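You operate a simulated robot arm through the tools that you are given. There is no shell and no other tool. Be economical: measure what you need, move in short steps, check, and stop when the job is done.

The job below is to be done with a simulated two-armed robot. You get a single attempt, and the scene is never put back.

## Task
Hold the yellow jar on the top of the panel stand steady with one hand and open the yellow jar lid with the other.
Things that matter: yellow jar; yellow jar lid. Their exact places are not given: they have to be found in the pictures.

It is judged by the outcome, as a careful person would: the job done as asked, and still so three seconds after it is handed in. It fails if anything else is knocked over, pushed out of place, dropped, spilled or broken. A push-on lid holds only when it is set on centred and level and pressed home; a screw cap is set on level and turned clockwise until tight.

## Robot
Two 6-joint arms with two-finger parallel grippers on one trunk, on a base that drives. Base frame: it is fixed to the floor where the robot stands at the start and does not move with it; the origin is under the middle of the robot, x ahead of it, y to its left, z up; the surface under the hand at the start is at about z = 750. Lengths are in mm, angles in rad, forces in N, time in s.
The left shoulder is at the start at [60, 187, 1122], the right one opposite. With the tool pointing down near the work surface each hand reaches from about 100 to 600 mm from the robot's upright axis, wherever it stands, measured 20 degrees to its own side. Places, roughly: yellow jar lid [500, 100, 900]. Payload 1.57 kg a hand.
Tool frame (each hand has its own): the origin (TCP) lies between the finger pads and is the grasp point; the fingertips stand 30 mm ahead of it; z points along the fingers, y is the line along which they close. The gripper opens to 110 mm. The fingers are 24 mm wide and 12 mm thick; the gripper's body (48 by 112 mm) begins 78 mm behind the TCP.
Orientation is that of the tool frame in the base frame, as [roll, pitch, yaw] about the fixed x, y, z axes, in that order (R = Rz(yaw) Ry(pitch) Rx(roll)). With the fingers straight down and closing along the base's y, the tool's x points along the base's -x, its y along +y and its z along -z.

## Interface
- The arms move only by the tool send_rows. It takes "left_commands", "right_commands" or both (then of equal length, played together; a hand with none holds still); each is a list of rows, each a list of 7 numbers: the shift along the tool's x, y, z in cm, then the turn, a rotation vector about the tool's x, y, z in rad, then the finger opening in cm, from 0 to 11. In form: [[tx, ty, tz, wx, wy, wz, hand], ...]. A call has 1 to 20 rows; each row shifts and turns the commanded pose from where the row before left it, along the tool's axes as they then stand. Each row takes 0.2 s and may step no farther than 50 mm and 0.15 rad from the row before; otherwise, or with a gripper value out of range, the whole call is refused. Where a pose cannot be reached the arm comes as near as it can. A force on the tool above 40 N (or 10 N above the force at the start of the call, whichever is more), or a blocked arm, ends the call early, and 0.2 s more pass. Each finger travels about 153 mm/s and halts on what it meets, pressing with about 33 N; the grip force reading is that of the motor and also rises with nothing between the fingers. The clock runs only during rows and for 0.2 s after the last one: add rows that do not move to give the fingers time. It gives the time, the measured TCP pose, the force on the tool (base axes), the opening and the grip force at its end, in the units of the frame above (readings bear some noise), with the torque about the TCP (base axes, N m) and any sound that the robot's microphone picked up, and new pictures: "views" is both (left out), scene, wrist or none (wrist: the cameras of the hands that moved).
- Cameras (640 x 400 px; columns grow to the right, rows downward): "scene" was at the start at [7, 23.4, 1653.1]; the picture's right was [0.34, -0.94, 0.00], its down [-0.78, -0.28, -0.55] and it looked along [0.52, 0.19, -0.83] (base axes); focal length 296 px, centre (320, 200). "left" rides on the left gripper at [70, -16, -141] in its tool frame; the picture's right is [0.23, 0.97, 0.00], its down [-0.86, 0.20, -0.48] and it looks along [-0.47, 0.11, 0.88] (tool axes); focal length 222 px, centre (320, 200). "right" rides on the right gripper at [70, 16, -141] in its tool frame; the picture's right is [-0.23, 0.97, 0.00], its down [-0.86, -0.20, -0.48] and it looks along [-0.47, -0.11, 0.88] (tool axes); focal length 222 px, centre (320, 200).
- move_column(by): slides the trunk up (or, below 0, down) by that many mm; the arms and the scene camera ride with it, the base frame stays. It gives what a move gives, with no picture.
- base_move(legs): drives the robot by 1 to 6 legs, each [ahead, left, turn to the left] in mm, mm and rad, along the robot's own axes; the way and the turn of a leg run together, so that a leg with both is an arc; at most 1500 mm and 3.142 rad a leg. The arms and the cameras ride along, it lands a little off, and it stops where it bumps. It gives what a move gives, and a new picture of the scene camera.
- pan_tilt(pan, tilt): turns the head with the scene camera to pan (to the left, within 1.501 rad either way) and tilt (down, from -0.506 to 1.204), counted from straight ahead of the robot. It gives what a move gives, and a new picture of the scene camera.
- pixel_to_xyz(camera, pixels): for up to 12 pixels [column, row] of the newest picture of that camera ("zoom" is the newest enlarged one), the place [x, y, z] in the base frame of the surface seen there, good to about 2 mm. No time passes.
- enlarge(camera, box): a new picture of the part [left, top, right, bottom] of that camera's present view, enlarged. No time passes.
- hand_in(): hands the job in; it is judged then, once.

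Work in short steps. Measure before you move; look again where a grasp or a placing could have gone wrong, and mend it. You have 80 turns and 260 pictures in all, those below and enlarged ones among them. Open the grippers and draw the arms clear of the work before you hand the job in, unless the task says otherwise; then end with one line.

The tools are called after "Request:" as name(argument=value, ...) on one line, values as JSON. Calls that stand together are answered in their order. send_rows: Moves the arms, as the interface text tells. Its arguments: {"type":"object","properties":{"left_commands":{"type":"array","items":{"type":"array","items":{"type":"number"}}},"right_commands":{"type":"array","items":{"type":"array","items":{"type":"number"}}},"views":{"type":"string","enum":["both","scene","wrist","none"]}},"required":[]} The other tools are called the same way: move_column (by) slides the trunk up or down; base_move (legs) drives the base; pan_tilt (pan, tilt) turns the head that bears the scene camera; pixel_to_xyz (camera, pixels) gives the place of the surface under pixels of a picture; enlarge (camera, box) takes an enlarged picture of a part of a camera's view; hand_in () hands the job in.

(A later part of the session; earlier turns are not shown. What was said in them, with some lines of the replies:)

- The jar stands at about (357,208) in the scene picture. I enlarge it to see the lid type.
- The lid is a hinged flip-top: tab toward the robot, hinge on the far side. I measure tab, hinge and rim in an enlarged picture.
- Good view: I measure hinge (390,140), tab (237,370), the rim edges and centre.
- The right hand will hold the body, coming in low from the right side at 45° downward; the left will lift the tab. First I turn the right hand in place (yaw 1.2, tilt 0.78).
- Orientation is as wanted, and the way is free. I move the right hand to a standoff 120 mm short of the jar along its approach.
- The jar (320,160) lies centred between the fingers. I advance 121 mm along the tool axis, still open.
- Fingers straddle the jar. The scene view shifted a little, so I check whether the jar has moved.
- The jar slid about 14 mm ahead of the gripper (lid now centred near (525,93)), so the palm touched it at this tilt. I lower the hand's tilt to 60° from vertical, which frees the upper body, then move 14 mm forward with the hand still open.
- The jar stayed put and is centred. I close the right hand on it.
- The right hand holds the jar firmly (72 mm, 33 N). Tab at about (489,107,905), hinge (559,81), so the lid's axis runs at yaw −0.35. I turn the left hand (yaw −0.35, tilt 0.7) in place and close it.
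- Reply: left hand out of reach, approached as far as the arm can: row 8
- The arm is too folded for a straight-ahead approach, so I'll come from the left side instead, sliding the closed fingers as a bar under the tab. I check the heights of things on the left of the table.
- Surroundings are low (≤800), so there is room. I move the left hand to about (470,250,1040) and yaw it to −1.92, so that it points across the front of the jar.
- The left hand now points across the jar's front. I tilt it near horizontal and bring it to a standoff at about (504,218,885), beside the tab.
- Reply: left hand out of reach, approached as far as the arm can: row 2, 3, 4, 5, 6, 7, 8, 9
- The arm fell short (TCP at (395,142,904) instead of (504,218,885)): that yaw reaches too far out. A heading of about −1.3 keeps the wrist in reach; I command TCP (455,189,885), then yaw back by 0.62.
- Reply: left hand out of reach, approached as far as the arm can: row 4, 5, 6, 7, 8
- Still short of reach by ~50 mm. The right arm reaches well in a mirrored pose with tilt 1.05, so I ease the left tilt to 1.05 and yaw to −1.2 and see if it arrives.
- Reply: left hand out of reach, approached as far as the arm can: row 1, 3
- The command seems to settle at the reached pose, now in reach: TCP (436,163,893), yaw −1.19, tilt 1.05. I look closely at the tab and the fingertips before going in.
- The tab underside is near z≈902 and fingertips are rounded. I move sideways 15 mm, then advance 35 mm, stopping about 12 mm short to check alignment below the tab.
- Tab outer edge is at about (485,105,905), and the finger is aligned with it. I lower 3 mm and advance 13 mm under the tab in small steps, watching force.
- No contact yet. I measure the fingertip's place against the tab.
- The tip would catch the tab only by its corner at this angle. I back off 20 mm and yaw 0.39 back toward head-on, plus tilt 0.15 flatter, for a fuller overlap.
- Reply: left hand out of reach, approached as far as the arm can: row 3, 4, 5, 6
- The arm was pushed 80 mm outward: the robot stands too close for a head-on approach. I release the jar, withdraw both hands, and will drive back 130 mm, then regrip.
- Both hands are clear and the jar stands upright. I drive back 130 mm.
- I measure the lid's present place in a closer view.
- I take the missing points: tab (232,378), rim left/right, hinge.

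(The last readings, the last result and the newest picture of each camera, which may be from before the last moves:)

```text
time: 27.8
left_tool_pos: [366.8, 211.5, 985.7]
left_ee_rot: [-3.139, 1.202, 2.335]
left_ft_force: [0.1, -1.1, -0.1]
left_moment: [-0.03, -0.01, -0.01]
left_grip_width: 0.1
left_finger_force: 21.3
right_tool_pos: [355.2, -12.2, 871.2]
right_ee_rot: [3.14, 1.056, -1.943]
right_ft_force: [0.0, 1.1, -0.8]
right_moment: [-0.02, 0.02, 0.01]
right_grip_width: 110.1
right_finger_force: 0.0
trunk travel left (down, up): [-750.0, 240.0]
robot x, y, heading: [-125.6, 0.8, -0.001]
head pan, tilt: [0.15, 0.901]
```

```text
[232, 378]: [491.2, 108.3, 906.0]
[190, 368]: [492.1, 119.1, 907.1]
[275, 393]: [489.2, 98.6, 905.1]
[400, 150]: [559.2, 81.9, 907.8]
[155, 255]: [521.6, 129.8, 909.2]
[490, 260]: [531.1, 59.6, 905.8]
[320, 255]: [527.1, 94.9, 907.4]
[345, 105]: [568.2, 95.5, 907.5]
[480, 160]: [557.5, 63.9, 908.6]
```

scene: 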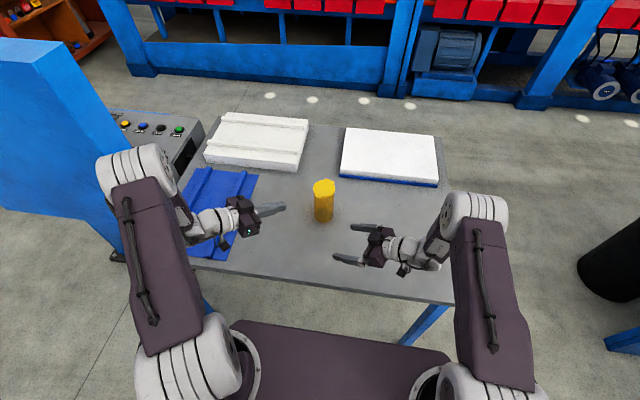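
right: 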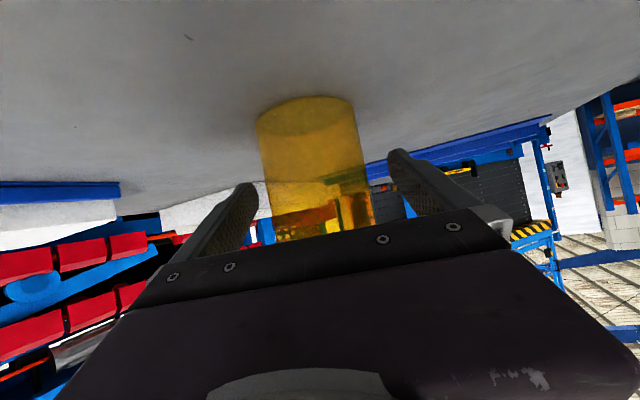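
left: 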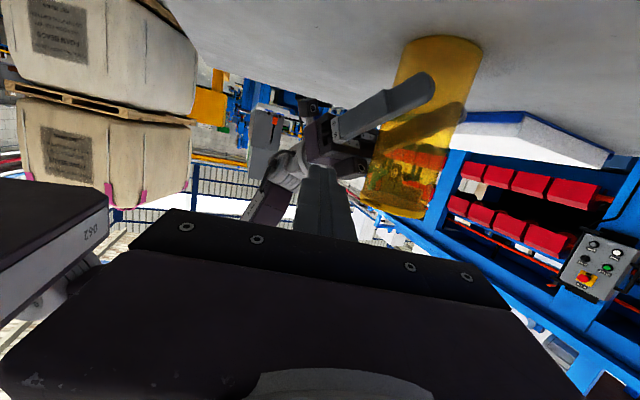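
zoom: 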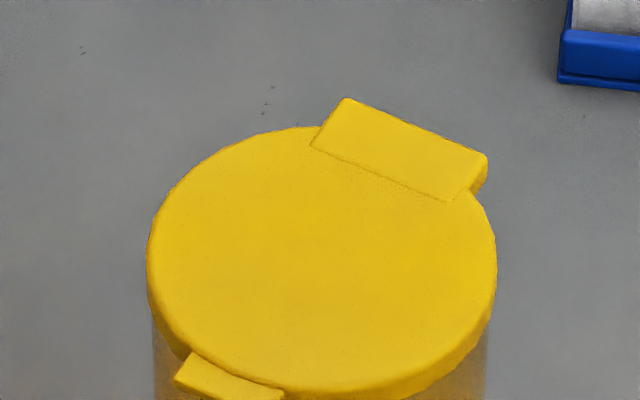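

Jar centre (525.5,94.5), unchanged. I bring the right hand back to its standoff and then 100 mm towards the jar, open.

Request:
send_rows(right_commands=[[-0.77, -4, 1.76, 0, 0, 0, 11], [-0.77, -4, 1.76, 0, 0, 0, 11], [-0.77, -4, 1.76, 0, 0, 0, 11], [0, 0, 0, 0, 0, 0, 11], [0, 0, 3, 0, 0, 0, 11], [0, 0, 0, 0, 0, 0, 11]], views="both")

```text
time: 29.2
left_tool_pos: [367.5, 211.9, 985.7]
left_ee_rot: [-3.139, 1.199, 2.337]
left_ft_force: [-0.2, -0.4, -1.0]
left_moment: [-0.02, 0.02, -0.04]
left_grip_width: 0.1
left_finger_force: 21.2
right_tool_pos: [485.5, 19.3, 849.3]
right_ee_rot: [3.136, 1.057, -1.947]
right_ft_force: [0.6, 0.2, -0.4]
right_moment: [-0.05, 0.01, 0.01]
right_grip_width: 110.0
right_finger_force: 0.1
right hand out of reach, approached as far as the arm can: row 5
trunk travel left (down, up): [-750.0, 240.0]
robot x, y, heading: [-132.6, 0.9, 0.0]
head pan, tilt: [0.15, 0.901]
```

scene: 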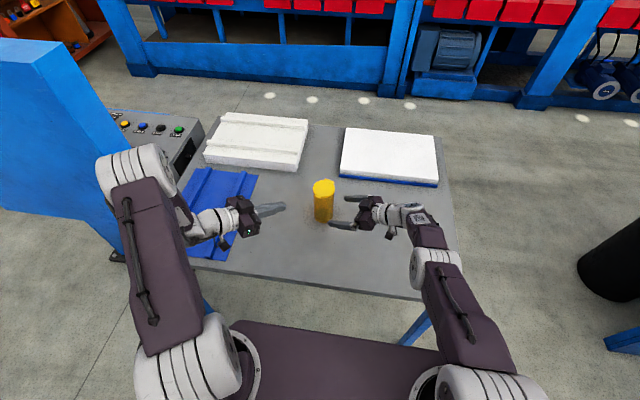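
right: 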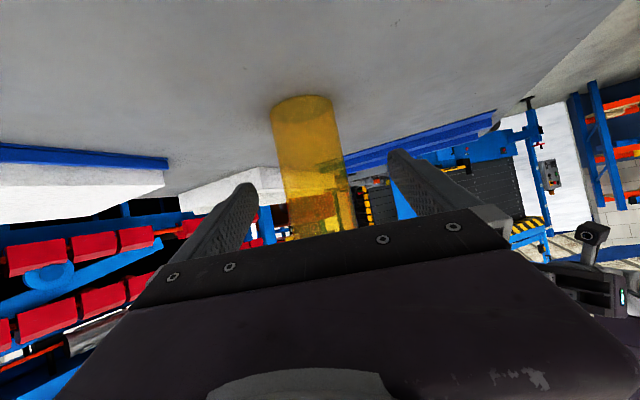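

The right arm is now nearly stretched at this yaw. I back it 40 mm, yaw it toward heading 0.8, and drive forward 25 mm as a compromise.

Request:
send_rows(right_commands=[[0, 0, -4, 0, 0, 0, 11], [0, 0, 0, 0.116, 0, 0.0656, 11], [0, 0, 0, 0.116, 0, 0.0656, 11], [0, 0, 0, 0.116, 0, 0.0656, 11], [0, 0, 0, 0, 0, 0, 11]], views="none")

Request:
base_move(legs=[[25, 0, 0]])

```text
time: 30.4
left_tool_pos: [368.1, 211.7, 986.6]
left_ee_rot: [-3.138, 1.199, 2.337]
left_ft_force: [-0.2, -0.3, -0.7]
left_moment: [-0.01, -0.01, 0.0]
left_grip_width: 0.0
left_finger_force: 21.6
right_tool_pos: [473.1, -14.7, 869.6]
right_ee_rot: [3.14, 1.054, -2.346]
right_ft_force: [-1.1, -0.1, -0.3]
right_moment: [0.0, 0.01, -0.02]
right_grip_width: 109.9
right_finger_force: 0.0
trunk travel left (down, up): [-750.0, 240.0]
robot x, y, heading: [-127.4, 0.9, 0.002]
head pan, tilt: [0.15, 0.901]
```

```text
time: 31.2
left_tool_pos: [386.8, 211.8, 988.7]
left_ee_rot: [3.135, 1.203, 2.328]
left_ft_force: [-0.7, 0.4, 0.4]
left_moment: [0.0, -0.02, 0.04]
left_grip_width: 0.0
left_finger_force: 20.9
right_tool_pos: [495.0, -13.2, 873.4]
right_ee_rot: [-3.139, 1.059, -2.34]
right_ft_force: [-0.3, 0.2, -0.6]
right_moment: [-0.02, -0.01, -0.02]
right_grip_width: 110.2
right_finger_force: 0.1
trunk travel left (down, up): [-750.0, 240.0]
robot x, y, heading: [-105.1, 0.1, 0.001]
head pan, tilt: [0.15, 0.901]
```

scene: 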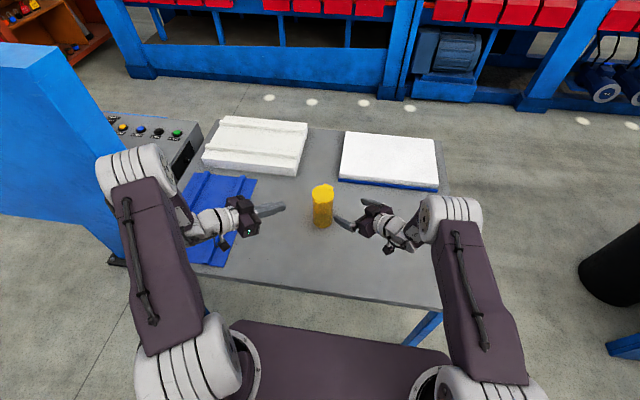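

I shift the right hand sideways onto the new approach line.

Request:
send_rows(right_commands=[[0.43, 2.6, 0.45, 0, 0, 0, 11], [0.43, 2.6, 0.45, 0, 0, 0, 11], [0, 0, 0, 0, 0, 0, 11]], views="wrist")

```text
time: 32.0
left_tool_pos: [393.5, 211.9, 985.1]
left_ee_rot: [-3.138, 1.199, 2.339]
left_ft_force: [0.1, 0.0, 0.0]
left_moment: [0.0, 0.0, 0.01]
left_grip_width: 0.1
left_finger_force: 21.3
right_tool_pos: [463.0, 24.5, 858.1]
right_ee_rot: [3.136, 1.055, -2.344]
right_ft_force: [0.0, 0.3, -0.4]
right_moment: [0.01, 0.0, 0.01]
right_grip_width: 109.8
right_finger_force: 0.1
trunk travel left (down, up): [-750.0, 240.0]
robot x, y, heading: [-104.6, -0.6, -0.001]
head pan, tilt: [0.15, 0.901]
```

right: 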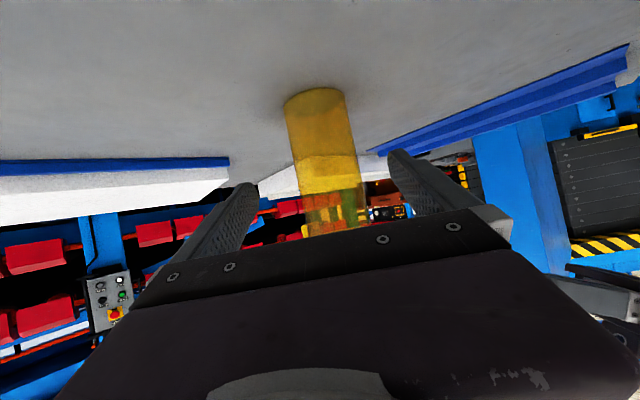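

Aligned within 4 mm. I advance 107 mm with a 4 mm sideways correction, still open.

Request:
send_rows(right_commands=[[0, 0.2, 2.2, 0, 0, 0, 11], [0, 0.2, 2.2, 0, 0, 0, 11], [0, 0, 2.1, 0, 0, 0, 11], [0, 0, 2.1, 0, 0, 0, 11], [0, 0, 2.1, 0, 0, 0, 11], [0, 0, 0, 0, 0, 0, 11]], views="wrist")

Request:
enlarge(camera="scene", box=[282, 170, 362, 220])

Request:
pixel_to_xyz(camera="zoom", pixels=[[320, 175], [285, 238], [365, 128], [245, 175], [405, 175]])

```text
time: 33.4
left_tool_pos: [391.6, 212.1, 985.7]
left_ee_rot: [-3.139, 1.198, 2.338]
left_ft_force: [-0.1, -0.6, -0.7]
left_moment: [0.02, -0.02, -0.01]
left_grip_width: 0.0
left_finger_force: 21.9
right_tool_pos: [524.8, 94.6, 806.0]
right_ee_rot: [3.139, 1.054, -2.343]
right_ft_force: [-0.2, -0.3, -0.1]
right_moment: [0.01, 0.0, 0.0]
right_grip_width: 109.9
right_finger_force: 0.0
trunk travel left (down, up): [-750.0, 240.0]
robot x, y, heading: [-106.2, 2.0, -0.002]
head pan, tilt: [0.15, 0.901]
```

right: 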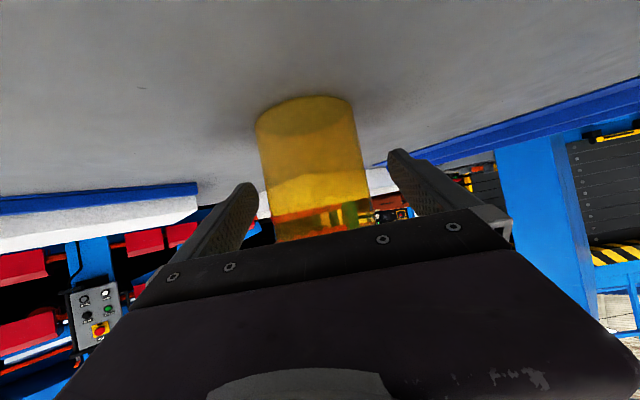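

```text
8.00 times, centred on (322, 195) of scene
```

zoom: 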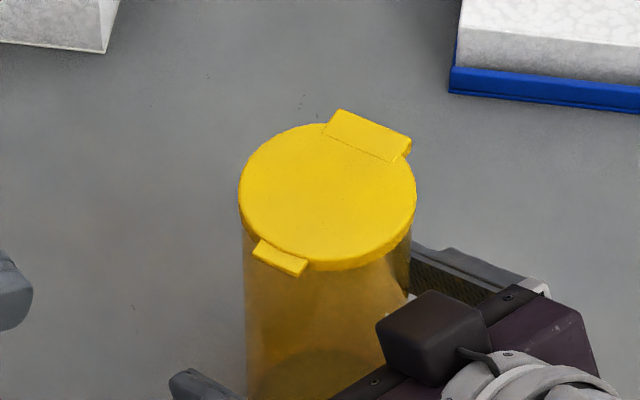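

```text
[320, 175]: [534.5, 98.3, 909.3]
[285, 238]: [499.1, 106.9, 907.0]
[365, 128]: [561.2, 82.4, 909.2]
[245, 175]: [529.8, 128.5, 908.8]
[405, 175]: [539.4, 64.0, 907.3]
```

The jar is unmoved and centred between the fingers; I close the right hand.

Request:
send_rows(right_commands=[[0, 0, 0, 0, 0, 0, 9], [0, 0, 0, 0, 0, 0, 7.5], [0, 0, 0, 0, 0, 0, 6.5], [0, 0, 0, 0, 0, 0, 5], [0, 0, 0, 0, 0, 0, 4], [0, 0, 0, 0, 0, 0, 4]], views="scene")

Request:
enlarge(camera="scene", box=[282, 170, 362, 220])

Request:
pixel_to_xyz(camera="zoom", pixels=[[280, 258], [258, 250], [304, 268], [370, 135], [243, 195], [413, 195]])

```text
time: 34.8
left_tool_pos: [391.9, 212.5, 986.3]
left_ee_rot: [-3.139, 1.2, 2.337]
left_ft_force: [-1.3, -1.0, 0.5]
left_moment: [0.03, -0.03, 0.0]
left_grip_width: 0.1
left_finger_force: 21.4
right_tool_pos: [524.7, 94.1, 806.4]
right_ee_rot: [3.139, 1.053, -2.343]
right_ft_force: [0.5, -1.6, 0.5]
right_moment: [-0.07, -0.06, 0.03]
right_grip_width: 77.4
right_finger_force: 33.3
trunk travel left (down, up): [-750.0, 240.0]
robot x, y, heading: [-104.1, 1.9, 0.002]
head pan, tilt: [0.15, 0.901]
```

scene: 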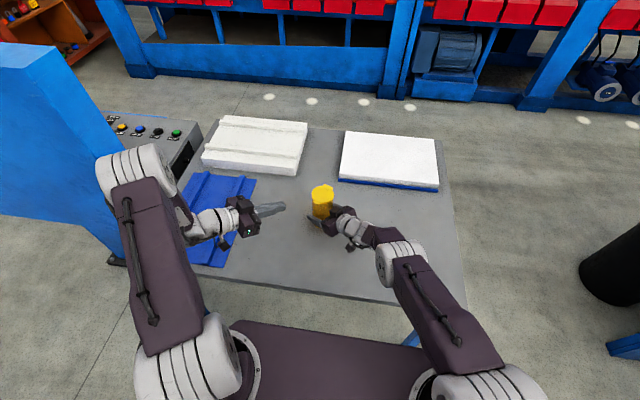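

```text
8.00 times, centred on (322, 195) of scene
```

zoom: 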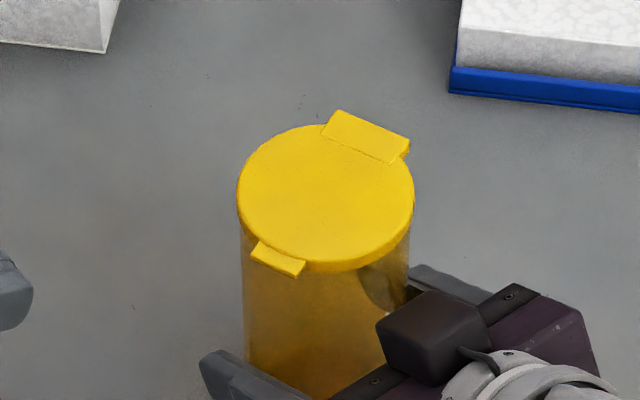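

```text
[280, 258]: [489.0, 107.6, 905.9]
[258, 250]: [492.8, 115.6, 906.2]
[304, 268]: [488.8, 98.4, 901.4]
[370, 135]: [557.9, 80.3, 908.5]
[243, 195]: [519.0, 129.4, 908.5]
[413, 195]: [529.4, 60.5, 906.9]
```

The jar is held. Now the left hand goes to a standoff 40 mm back from the tab at TCP (435,152,892), yaw −0.8, tilt 1.2.

Request:
send_rows(left_commands=[[2.04, -0.36, 3.4, 0, 0, 0, 0], [2.04, -0.36, 3.4, 0, 0, 0, 0], [2.04, -0.36, 3.4, 0, 0, 0, 0], [0, 0, 0, 0, 0, 0, 0]], views="scene")

Request:
enlarge(camera="scene", box=[282, 170, 362, 220])

```text
time: 35.8
left_tool_pos: [440.1, 155.3, 892.0]
left_ee_rot: [-3.138, 1.199, 2.338]
left_ft_force: [0.4, 0.1, -0.4]
left_moment: [-0.03, 0.0, 0.01]
left_grip_width: 0.0
left_finger_force: 21.4
left hand out of reach, approached as far as the arm can: row 2
right_tool_pos: [524.5, 94.1, 804.9]
right_ee_rot: [3.141, 1.056, -2.344]
right_ft_force: [1.2, 0.1, 0.3]
right_moment: [-0.1, -0.06, 0.03]
right_grip_width: 77.4
right_finger_force: 33.1
trunk travel left (down, up): [-750.0, 240.0]
robot x, y, heading: [-101.8, 0.3, -0.0]
head pan, tilt: [0.15, 0.901]
```

scene: 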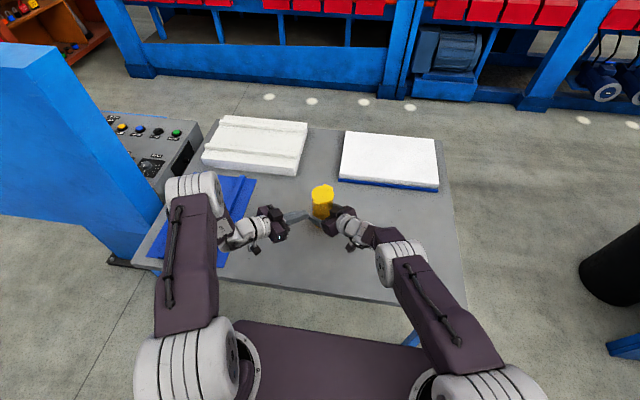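

```text
8.00 times, centred on (322, 195) of scene
```

zoom: 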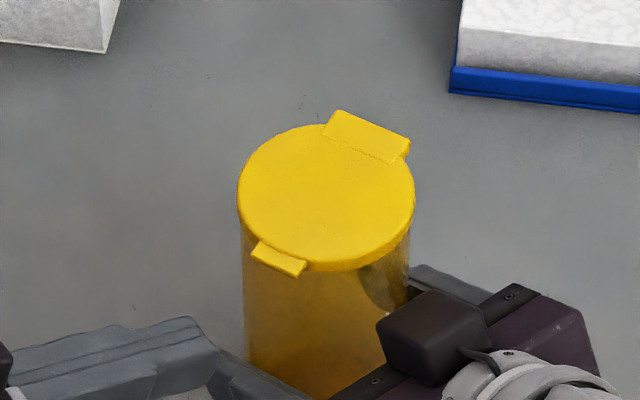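

Reached. I correct −5 mm sideways, advance 27 mm, then look before the last 12 mm.

Request:
send_rows(left_commands=[[0, -0.54, 0, 0, 0, 0, 0], [-0.49, 0, 1.26, 0, 0, 0, 0], [-0.49, 0, 1.26, 0, 0, 0, 0], [0, 0, 0, 0, 0, 0, 0]], views="none")

Request:
enlarge(camera="scene", box=[296, 190, 336, 215])

Request:
pixel_to_xyz(camera="zoom", pixels=[[200, 300], [150, 310], [230, 280], [280, 210], [240, 195], [315, 225]])

```text
time: 36.8
left_tool_pos: [453.0, 131.6, 892.6]
left_ee_rot: [-3.139, 1.199, 2.338]
left_ft_force: [-0.3, 0.7, 0.7]
left_moment: [-0.01, 0.01, -0.02]
left_grip_width: 0.2
left_finger_force: 21.4
right_tool_pos: [524.4, 94.3, 805.5]
right_ee_rot: [3.138, 1.052, -2.344]
right_ft_force: [0.1, 0.2, 0.8]
right_moment: [-0.07, -0.05, -0.01]
right_grip_width: 77.5
right_finger_force: 33.4
trunk travel left (down, up): [-750.0, 240.0]
robot x, y, heading: [-103.6, -1.6, -0.001]
head pan, tilt: [0.15, 0.901]
```

```text
16.00 times, centred on (316, 202) of scene
```

zoom: 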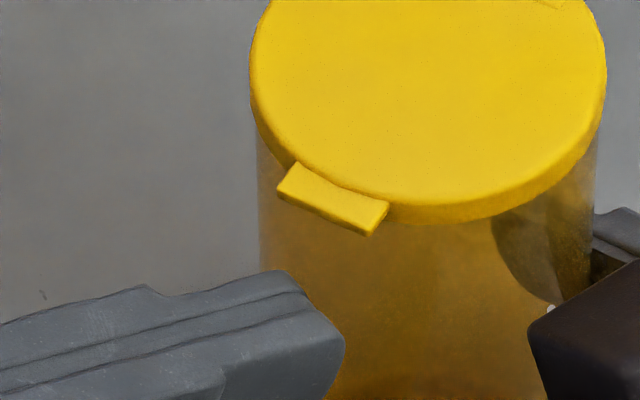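

```text
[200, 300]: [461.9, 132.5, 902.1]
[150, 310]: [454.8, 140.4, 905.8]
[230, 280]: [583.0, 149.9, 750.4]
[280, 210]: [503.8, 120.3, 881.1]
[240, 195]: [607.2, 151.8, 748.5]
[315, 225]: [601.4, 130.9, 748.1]
```

The tip sits just outside and below the tab. I advance the remaining 13 mm in small steps.

Request:
send_rows(left_commands=[[-0.16, 0, 0.4, 0, 0, 0, 0], [-0.16, 0, 0.4, 0, 0, 0, 0], [-0.14, 0, 0.37, 0, 0, 0, 0], [0, 0, 0, 0, 0, 0, 0]], views="none")

Request:
enlarge(camera="scene", box=[296, 190, 336, 215])

Request:
pixel_to_xyz(camera="zoom", pixels=[[280, 245], [340, 270], [375, 300], [330, 210], [300, 190], [360, 225]])

```text
time: 37.8
left_tool_pos: [462.0, 122.1, 893.8]
left_ee_rot: [-3.137, 1.198, 2.335]
left_ft_force: [-1.3, 0.8, 1.2]
left_moment: [-0.04, -0.03, -0.01]
left_grip_width: 0.0
left_finger_force: 21.6
right_tool_pos: [523.4, 94.3, 806.5]
right_ee_rot: [3.138, 1.054, -2.344]
right_ft_force: [1.5, -0.6, 0.6]
right_moment: [0.0, 0.05, 0.03]
right_grip_width: 77.4
right_finger_force: 33.1
trunk travel left (down, up): [-750.0, 240.0]
robot x, y, heading: [-107.3, 2.3, 0.004]
head pan, tilt: [0.15, 0.901]
```

```text
16.00 times, centred on (316, 202) of scene
```

zoom: 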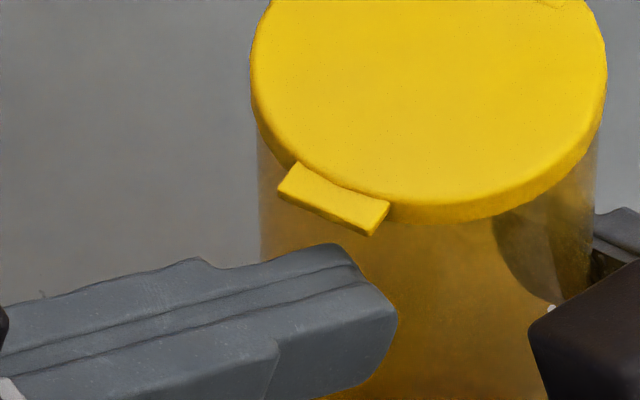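

```text
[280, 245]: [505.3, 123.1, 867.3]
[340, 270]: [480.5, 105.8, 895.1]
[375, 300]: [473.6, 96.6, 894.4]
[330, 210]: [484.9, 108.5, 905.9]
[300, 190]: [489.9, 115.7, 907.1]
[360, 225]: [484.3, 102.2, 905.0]
```

The tip's top at (480.5,106,895) is still ~4 mm outside the tab edge. I advance 6 mm more with a 3 mm sideways centring.

Request:
send_rows(left_commands=[[-0.07, 0.3, 0.2, 0, 0, 0, 0], [-0.07, 0, 0.2, 0, 0, 0, 0], [-0.07, 0, 0.2, 0, 0, 0, 0], [0, 0, 0, 0, 0, 0, 0]], views="none")

Request:
enlarge(camera="scene", box=[296, 190, 336, 215])

Request:
pixel_to_xyz(camera="zoom", pixels=[[350, 255], [360, 270], [340, 262], [330, 235], [400, 280]])

```text
time: 38.7
left_tool_pos: [468.2, 121.7, 893.8]
left_ee_rot: [-3.14, 1.203, 2.337]
left_ft_force: [-6.7, 2.0, 3.4]
left_moment: [-0.1, -0.16, -0.03]
left_grip_width: 0.0
left_finger_force: 21.5
right_tool_pos: [527.4, 90.9, 806.9]
right_ee_rot: [3.136, 1.055, -2.354]
right_ft_force: [4.6, -1.7, -0.1]
right_moment: [0.14, 0.26, 0.0]
right_grip_width: 77.9
right_finger_force: 32.9
trunk travel left (down, up): [-750.0, 240.0]
robot x, y, heading: [-103.1, 1.9, -0.002]
head pan, tilt: [0.15, 0.901]
stopped in row 4 (left hand): the force on the tool passed its limit at 41 N (the readings are from after the stop); the commanded pose is now the measured one
```

```text
16.00 times, centred on (316, 202) of scene
```

zoom: 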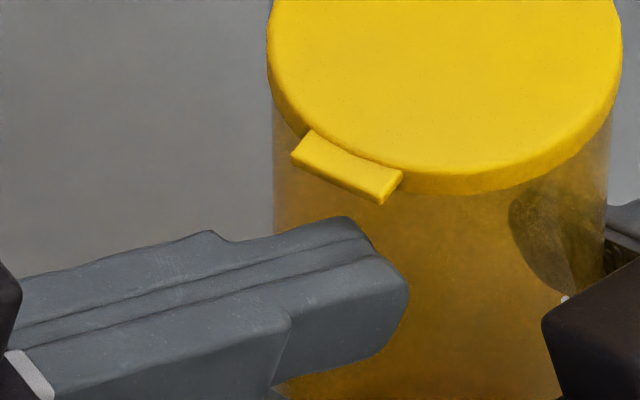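

```text
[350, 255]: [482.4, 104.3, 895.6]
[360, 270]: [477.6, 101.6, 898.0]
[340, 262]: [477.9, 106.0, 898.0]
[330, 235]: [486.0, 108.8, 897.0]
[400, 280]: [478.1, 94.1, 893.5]
```

The tip met the jar wall (41 N peak), shifting it a few mm in the flexing grip; force has relaxed. I check the lid and tab positions now.

Request:
enlarge(camera="scene", box=[290, 175, 354, 215])

Request:
pixel_to_xyz(camera="zoom", pixels=[[275, 255], [255, 248], [300, 268], [375, 97], [235, 180], [445, 180], [330, 180]])

```text
10.00 times, centred on (322, 195) of scene
```

zoom: 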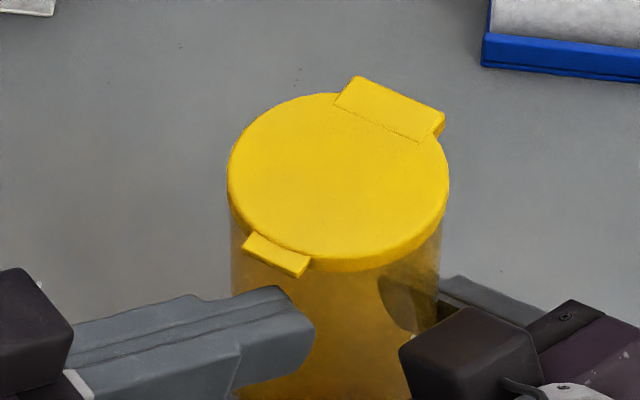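

```text
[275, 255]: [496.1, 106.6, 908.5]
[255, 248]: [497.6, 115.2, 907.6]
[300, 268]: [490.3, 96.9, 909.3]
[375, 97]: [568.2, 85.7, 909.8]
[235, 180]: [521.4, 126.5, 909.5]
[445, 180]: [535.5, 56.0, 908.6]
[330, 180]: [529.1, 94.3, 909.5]
```

The tip corner is at the wall under the tab (tab edge near (491,107)). I try lifting straight up 9 mm in 3 mm steps.

Request:
send_rows(left_commands=[[-0.28, 0, -0.109, 0, 0, 0, 0], [-0.28, 0, -0.109, 0, 0, 0, 0], [-0.28, 0, -0.109, 0, 0, 0, 0], [0, 0, 0, 0, 0, 0, 0]], views="none")

Request:
enlarge(camera="scene", box=[290, 175, 354, 215])

Request:
pixel_to_xyz(camera="zoom", pixels=[[275, 255], [255, 248], [300, 268], [375, 97], [235, 180], [445, 180], [330, 180]])

```text
time: 39.7
left_tool_pos: [468.5, 120.3, 902.0]
left_ee_rot: [-3.138, 1.2, 2.34]
left_ft_force: [-7.6, 1.9, -6.1]
left_moment: [0.1, 0.16, -0.02]
left_grip_width: 0.2
left_finger_force: 21.3
right_tool_pos: [527.6, 91.4, 807.4]
right_ee_rot: [3.136, 1.057, -2.354]
right_ft_force: [8.3, -1.7, 5.0]
right_moment: [0.4, 0.75, 0.0]
right_grip_width: 78.2
right_finger_force: 33.3
trunk travel left (down, up): [-750.0, 240.0]
robot x, y, heading: [-106.9, 1.7, -0.004]
head pan, tilt: [0.15, 0.901]
```

```text
10.00 times, centred on (322, 195) of scene
```

zoom: 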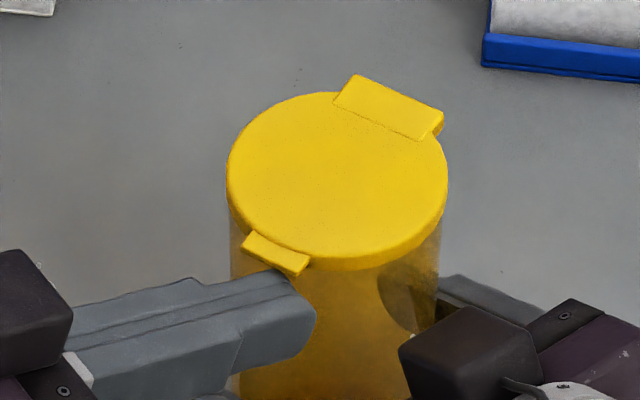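

```text
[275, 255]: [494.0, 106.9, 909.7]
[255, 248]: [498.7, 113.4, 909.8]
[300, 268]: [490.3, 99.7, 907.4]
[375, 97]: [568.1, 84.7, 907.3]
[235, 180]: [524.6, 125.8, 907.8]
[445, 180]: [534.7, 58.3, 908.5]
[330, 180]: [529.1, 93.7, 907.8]
```

The finger now bears up on the tab (−6 N). I keep lifting in 2 mm steps.

Request:
send_rows(left_commands=[[-0.19, 0, -0.07, 0, 0, 0, 0], [-0.19, 0, -0.07, 0, 0, 0, 0], [-0.19, 0, -0.07, 0, 0, 0, 0], [-0.19, 0, -0.07, 0, 0, 0, 0]], views="none")

Request:
enlarge(camera="scene", box=[290, 175, 354, 215])

Request:
pixel_to_xyz(camera="zoom", pixels=[[275, 255], [255, 248], [300, 268], [375, 97], [235, 180], [445, 180], [330, 180]])

```text
time: 40.7
left_tool_pos: [468.7, 119.7, 912.5]
left_ee_rot: [3.139, 1.203, 2.336]
left_ft_force: [-1.1, -0.4, -0.5]
left_moment: [0.02, 0.01, -0.02]
left_grip_width: 0.0
left_finger_force: 21.2
right_tool_pos: [525.3, 91.5, 806.1]
right_ee_rot: [3.138, 1.055, -2.351]
right_ft_force: [0.7, 2.1, 3.1]
right_moment: [0.17, -0.27, 0.03]
right_grip_width: 77.6
right_finger_force: 33.5
trunk travel left (down, up): [-750.0, 240.0]
robot x, y, heading: [-106.9, -0.7, 0.002]
head pan, tilt: [0.15, 0.901]
```

```text
10.00 times, centred on (322, 195) of scene
```

zoom: 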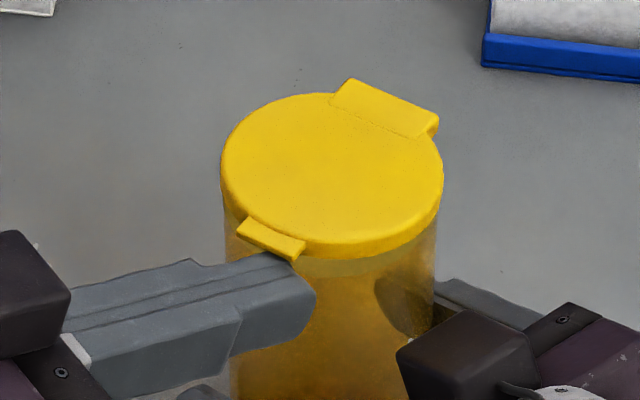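

```text
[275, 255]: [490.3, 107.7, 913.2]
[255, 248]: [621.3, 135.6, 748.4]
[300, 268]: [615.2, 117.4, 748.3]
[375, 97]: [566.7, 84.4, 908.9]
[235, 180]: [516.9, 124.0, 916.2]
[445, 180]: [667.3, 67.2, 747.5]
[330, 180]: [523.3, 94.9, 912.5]
```

The lid has popped and the tab has risen ~6 mm. I keep lifting, with a slight inward motion to stay under it.

Request:
send_rows(left_commands=[[-0.3, 0.02, -0.07, 0, 0, 0, 0], [-0.3, 0.02, -0.07, 0, 0, 0, 0], [-0.313, 0.042, -0.024, 0, 0, 0, 0], [-0.313, 0.042, -0.024, 0, 0, 0, 0], [-0.313, 0.042, -0.024, 0, 0, 0, 0]], views="none")

Request:
enlarge(camera="scene", box=[290, 175, 354, 215])

```text
time: 41.9
left_tool_pos: [472.3, 117.8, 925.9]
left_ee_rot: [-3.141, 1.199, 2.337]
left_ft_force: [0.6, 0.4, 0.2]
left_moment: [-0.01, -0.01, 0.02]
left_grip_width: 0.0
left_finger_force: 21.2
right_tool_pos: [525.7, 91.8, 805.3]
right_ee_rot: [3.139, 1.053, -2.353]
right_ft_force: [-0.8, 0.7, 1.7]
right_moment: [0.11, -0.04, 0.04]
right_grip_width: 77.8
right_finger_force: 32.5
trunk travel left (down, up): [-750.0, 240.0]
robot x, y, heading: [-106.6, -0.2, 0.002]
head pan, tilt: [0.15, 0.901]
```

```text
10.00 times, centred on (322, 195) of scene
```

zoom: 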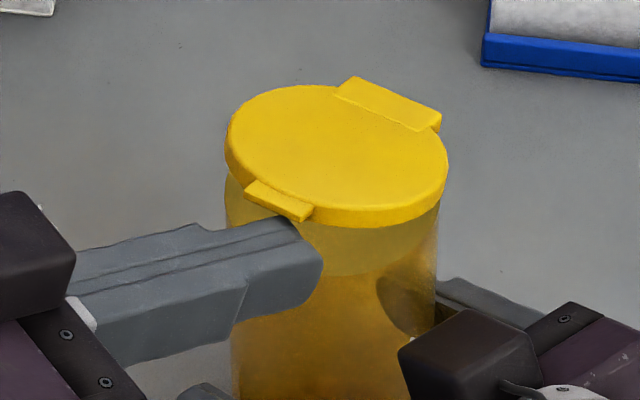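

The lid follows well and the finger is above the rim now. I continue up and inward under the lid.

Request:
send_rows(left_commands=[[-0.378, 0.126, 0.145, 0, 0, 0, 0], [-0.378, 0.126, 0.145, 0, 0, 0, 0], [-0.378, 0.126, 0.145, 0, 0, 0, 0], [-0.378, 0.126, 0.145, 0, 0, 0, 0], [-0.378, 0.126, 0.145, 0, 0, 0, 0], [-0.378, 0.126, 0.145, 0, 0, 0, 0], [-0.378, 0.126, 0.145, 0, 0, 0, 0], [-0.378, 0.126, 0.145, 0, 0, 0, 0]], views="none")

Request:
enlarge(camera="scene", box=[282, 165, 362, 215])

```text
time: 43.7
left_tool_pos: [495.7, 111.1, 949.7]
left_ee_rot: [-3.141, 1.2, 2.337]
left_ft_force: [-0.2, -0.6, -0.8]
left_moment: [0.02, 0.03, -0.01]
left_grip_width: 0.3
left_finger_force: 21.0
right_tool_pos: [526.3, 92.0, 806.3]
right_ee_rot: [3.136, 1.055, -2.355]
right_ft_force: [-0.1, 0.2, 1.1]
right_moment: [0.03, -0.04, -0.02]
right_grip_width: 77.6
right_finger_force: 33.2
trunk travel left (down, up): [-750.0, 240.0]
robot x, y, heading: [-107.4, 1.9, 0.005]
head pan, tilt: [0.15, 0.901]
```

```text
8.00 times, centred on (322, 190) of scene
```

zoom: 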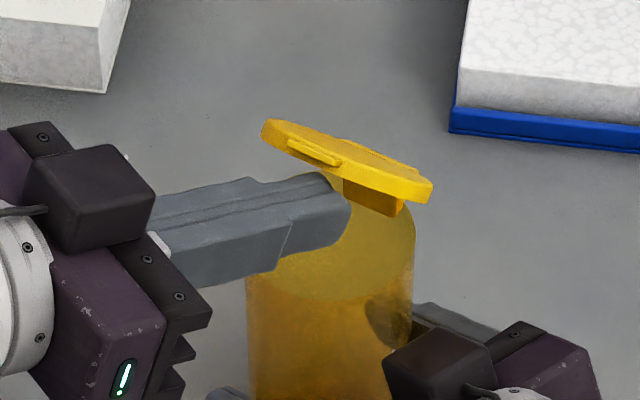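

The lid stands around 60° open. I push it on past vertical: 50 mm inward, 15 mm up.

Request:
send_rows(left_commands=[[-0.304, 0.21, 0.368, 0, 0, 0, 0], [-0.304, 0.21, 0.368, 0, 0, 0, 0], [-0.304, 0.21, 0.368, 0, 0, 0, 0], [-0.304, 0.21, 0.368, 0, 0, 0, 0], [-0.304, 0.21, 0.368, 0, 0, 0, 0], [-0.304, 0.21, 0.368, 0, 0, 0, 0], [-0.304, 0.21, 0.368, 0, 0, 0, 0], [-0.304, 0.21, 0.368, 0, 0, 0, 0], [-0.304, 0.21, 0.368, 0, 0, 0, 0], [-0.304, 0.21, 0.368, 0, 0, 0, 0]], views="none")

Request:
enlarge(camera="scene", box=[282, 155, 362, 205])

```text
time: 45.9
left_tool_pos: [541.3, 91.7, 964.7]
left_ee_rot: [-3.141, 1.202, 2.338]
left_ft_force: [0.1, -0.4, 0.6]
left_moment: [0.0, 0.0, -0.02]
left_grip_width: 0.0
left_finger_force: 21.3
right_tool_pos: [527.6, 91.6, 805.8]
right_ee_rot: [3.136, 1.054, -2.355]
right_ft_force: [0.2, -0.1, 0.2]
right_moment: [0.0, -0.02, -0.02]
right_grip_width: 77.5
right_finger_force: 33.0
trunk travel left (down, up): [-750.0, 240.0]
robot x, y, heading: [-104.8, 1.7, 0.001]
head pan, tilt: [0.15, 0.901]
```

```text
8.00 times, centred on (322, 180) of scene
```

zoom: 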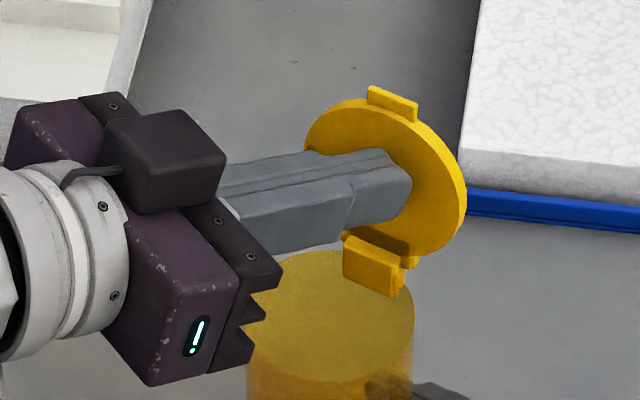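

The lid is past vertical. I push another 25 mm, slightly downward, for margin.

Request:
send_rows(left_commands=[[-0.117, 0.21, 0.44, 0, 0, 0, 0], [-0.117, 0.21, 0.44, 0, 0, 0, 0], [-0.117, 0.21, 0.44, 0, 0, 0, 0], [-0.117, 0.21, 0.44, 0, 0, 0, 0], [-0.117, 0.21, 0.44, 0, 0, 0, 0], [0, 0, 0, 0, 0, 0, 0]], views="none")

Request:
enlarge(camera="scene", box=[282, 155, 362, 205])

```text
time: 47.3
left_tool_pos: [566.0, 82.9, 961.1]
left_ee_rot: [-3.14, 1.2, 2.34]
left_ft_force: [-0.2, 0.1, 0.3]
left_moment: [-0.02, 0.01, -0.02]
left_grip_width: 0.1
left_finger_force: 21.3
right_tool_pos: [526.4, 91.9, 805.9]
right_ee_rot: [3.136, 1.055, -2.355]
right_ft_force: [-0.3, -0.1, 0.4]
right_moment: [0.02, -0.01, -0.02]
right_grip_width: 77.6
right_finger_force: 33.4
trunk travel left (down, up): [-750.0, 240.0]
robot x, y, heading: [-102.1, -2.5, -0.002]
head pan, tilt: [0.15, 0.901]
```

```text
8.00 times, centred on (322, 180) of scene
```

zoom: 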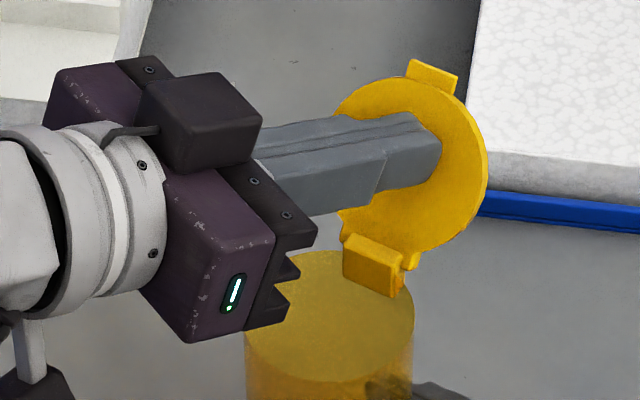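

The lid is wide open (~125°). I retract the left hand along its axis and see whether the lid stays.

Request:
send_rows(left_commands=[[0, 0, -2, 0, 0, 0, 0], [0, 0, -3, 0, 0, 0, 0], [0, 0, -4, 0, 0, 0, 0], [0, 0, -4, 0, 0, 0, 0], [0, 0, -4, 0, 0, 0, 0], [0, 0, 0, 0, 0, 0, 0]], views="scene")

Request:
enlarge(camera="scene", box=[282, 155, 362, 225])

```text
time: 48.7
left_tool_pos: [454.1, 196.0, 1022.3]
left_ee_rot: [-3.14, 1.2, 2.339]
left_ft_force: [-0.3, -0.2, 0.2]
left_moment: [-0.02, -0.02, 0.02]
left_grip_width: 0.1
left_finger_force: 21.7
right_tool_pos: [527.0, 92.4, 805.4]
right_ee_rot: [3.136, 1.055, -2.354]
right_ft_force: [-0.1, 0.7, -0.2]
right_moment: [0.03, -0.04, 0.03]
right_grip_width: 77.4
right_finger_force: 33.3
trunk travel left (down, up): [-750.0, 240.0]
robot x, y, heading: [-103.1, 1.0, 0.003]
head pan, tilt: [0.15, 0.901]
```

scene: 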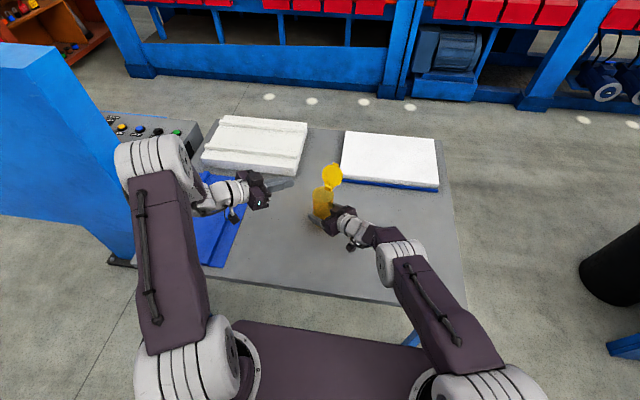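

```text
5.71 times, centred on (322, 190) of scene
```

zoom: 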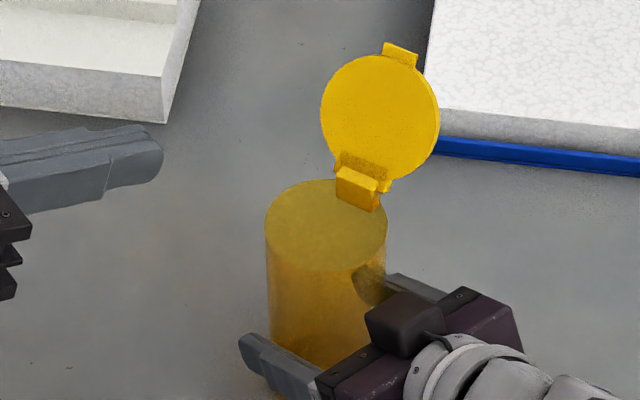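

The lid stays open. I open the right hand gently in steps and withdraw it along its axis.

Request:
send_rows(right_commands=[[0, 0, 0, 0, 0, 0, 8], [0, 0, 0, 0, 0, 0, 8.5], [0, 0, 0, 0, 0, 0, 9.5], [0, 0, 0, 0, 0, 0, 11], [0, 0, 0, 0, 0, 0, 11], [0, 0, -1, 0, 0, 0, 11], [0, 0, -2, 0, 0, 0, 11], [0, 0, -3, 0, 0, 0, 11], [0, 0, -4, 0, 0, 0, 11], [0, 0, -4, 0, 0, 0, 11], [0, 0, 0, 0, 0, 0, 11]], views="scene")

Request:
enlarge(camera="scene", box=[282, 155, 362, 225])

```text
time: 51.1
left_tool_pos: [455.7, 198.1, 1024.0]
left_ee_rot: [-3.137, 1.202, 2.339]
left_ft_force: [-0.2, -0.5, -0.1]
left_moment: [-0.01, -0.02, 0.03]
left_grip_width: 0.2
left_finger_force: 21.4
right_tool_pos: [458.0, 5.7, 875.5]
right_ee_rot: [3.119, 1.051, -2.364]
right_ft_force: [-0.3, 0.2, 0.7]
right_moment: [0.04, 0.01, 0.02]
right_grip_width: 110.0
right_finger_force: 0.1
right hand out of reach, approached as far as the arm can: row 10
trunk travel left (down, up): [-750.0, 240.0]
robot x, y, heading: [-103.5, -4.0, 0.001]
head pan, tilt: [0.15, 0.901]
```

scene: 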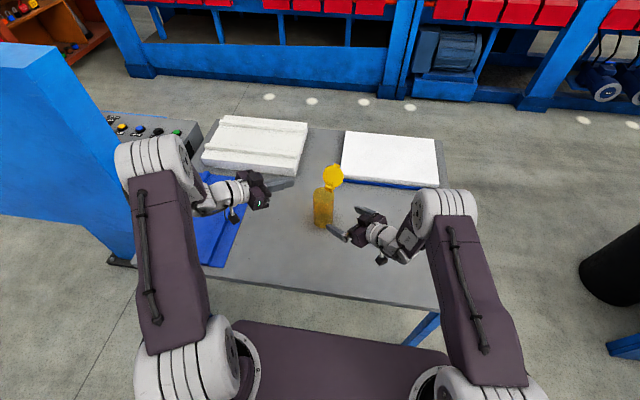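

```text
5.71 times, centred on (322, 190) of scene
```

zoom: 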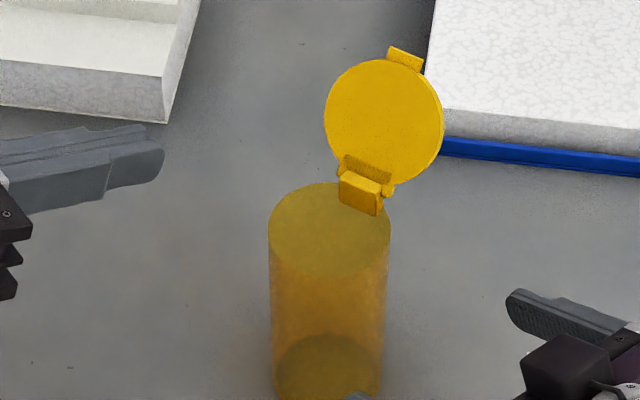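

The jar stands upright with the lid open. I open the left gripper and draw both hands a bit further clear.

Request:
send_rows(left_commands=[[-1.5, 0, -2, 0, 0, 0, 0], [-1.5, 0, -2, 0, 0, 0, 4], [0, 0, 0, 0, 0, 0, 8], [0, 0, 0, 0, 0, 0, 11], [0, 0, 0, 0, 0, 0, 11]], right_commands=[[-1.8, 0, -2, 0, 0, 0, 11], [-1.8, 0, -2, 0, 0, 0, 11], [0, 0, 0, 0, 0, 0, 11], [0, 0, 0, 0, 0, 0, 11], [0, 0, 0, 0, 0, 0, 11]], views="scene")

Request:
enlarge(camera="scene", box=[272, 155, 372, 235])

```text
time: 52.3
left_tool_pos: [437.0, 216.5, 1066.2]
left_ee_rot: [-3.139, 1.203, 2.339]
left_ft_force: [-0.2, -0.1, -0.4]
left_moment: [0.02, 0.02, 0.0]
left_grip_width: 110.1
left_finger_force: 0.1
right_tool_pos: [450.2, -7.0, 928.5]
right_ee_rot: [3.125, 1.052, -2.362]
right_ft_force: [-0.6, -0.1, 0.9]
right_moment: [-0.04, 0.0, -0.01]
right_grip_width: 110.1
right_finger_force: 0.1
right hand out of reach, approached as far as the arm can: row 1
trunk travel left (down, up): [-750.0, 240.0]
robot x, y, heading: [-103.2, -0.0, 0.0]
head pan, tilt: [0.15, 0.901]
```

scene: 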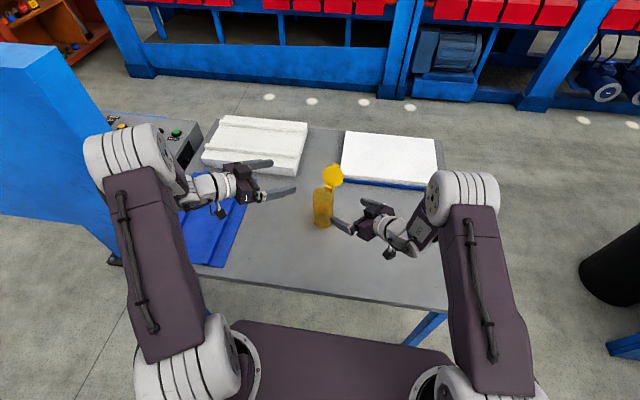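

```text
5.00 times, centred on (322, 195) of scene
```

zoom: 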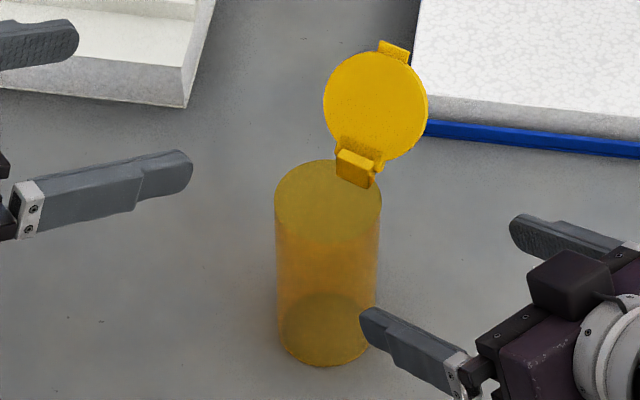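

The jar stands upright on the panel stand, its lid is wide open, and both hands are open and clear, so I hand in.

Request:
hand_in()

```text
The job is handed in.
```

The yellow jar's lid is open. The right hand held the jar while the left lifted the flip-top, and the jar is standing upright on the panel stand, shifted about 15 mm from where it started by a nudge while I positioned the right hand and the left finger's push against it.
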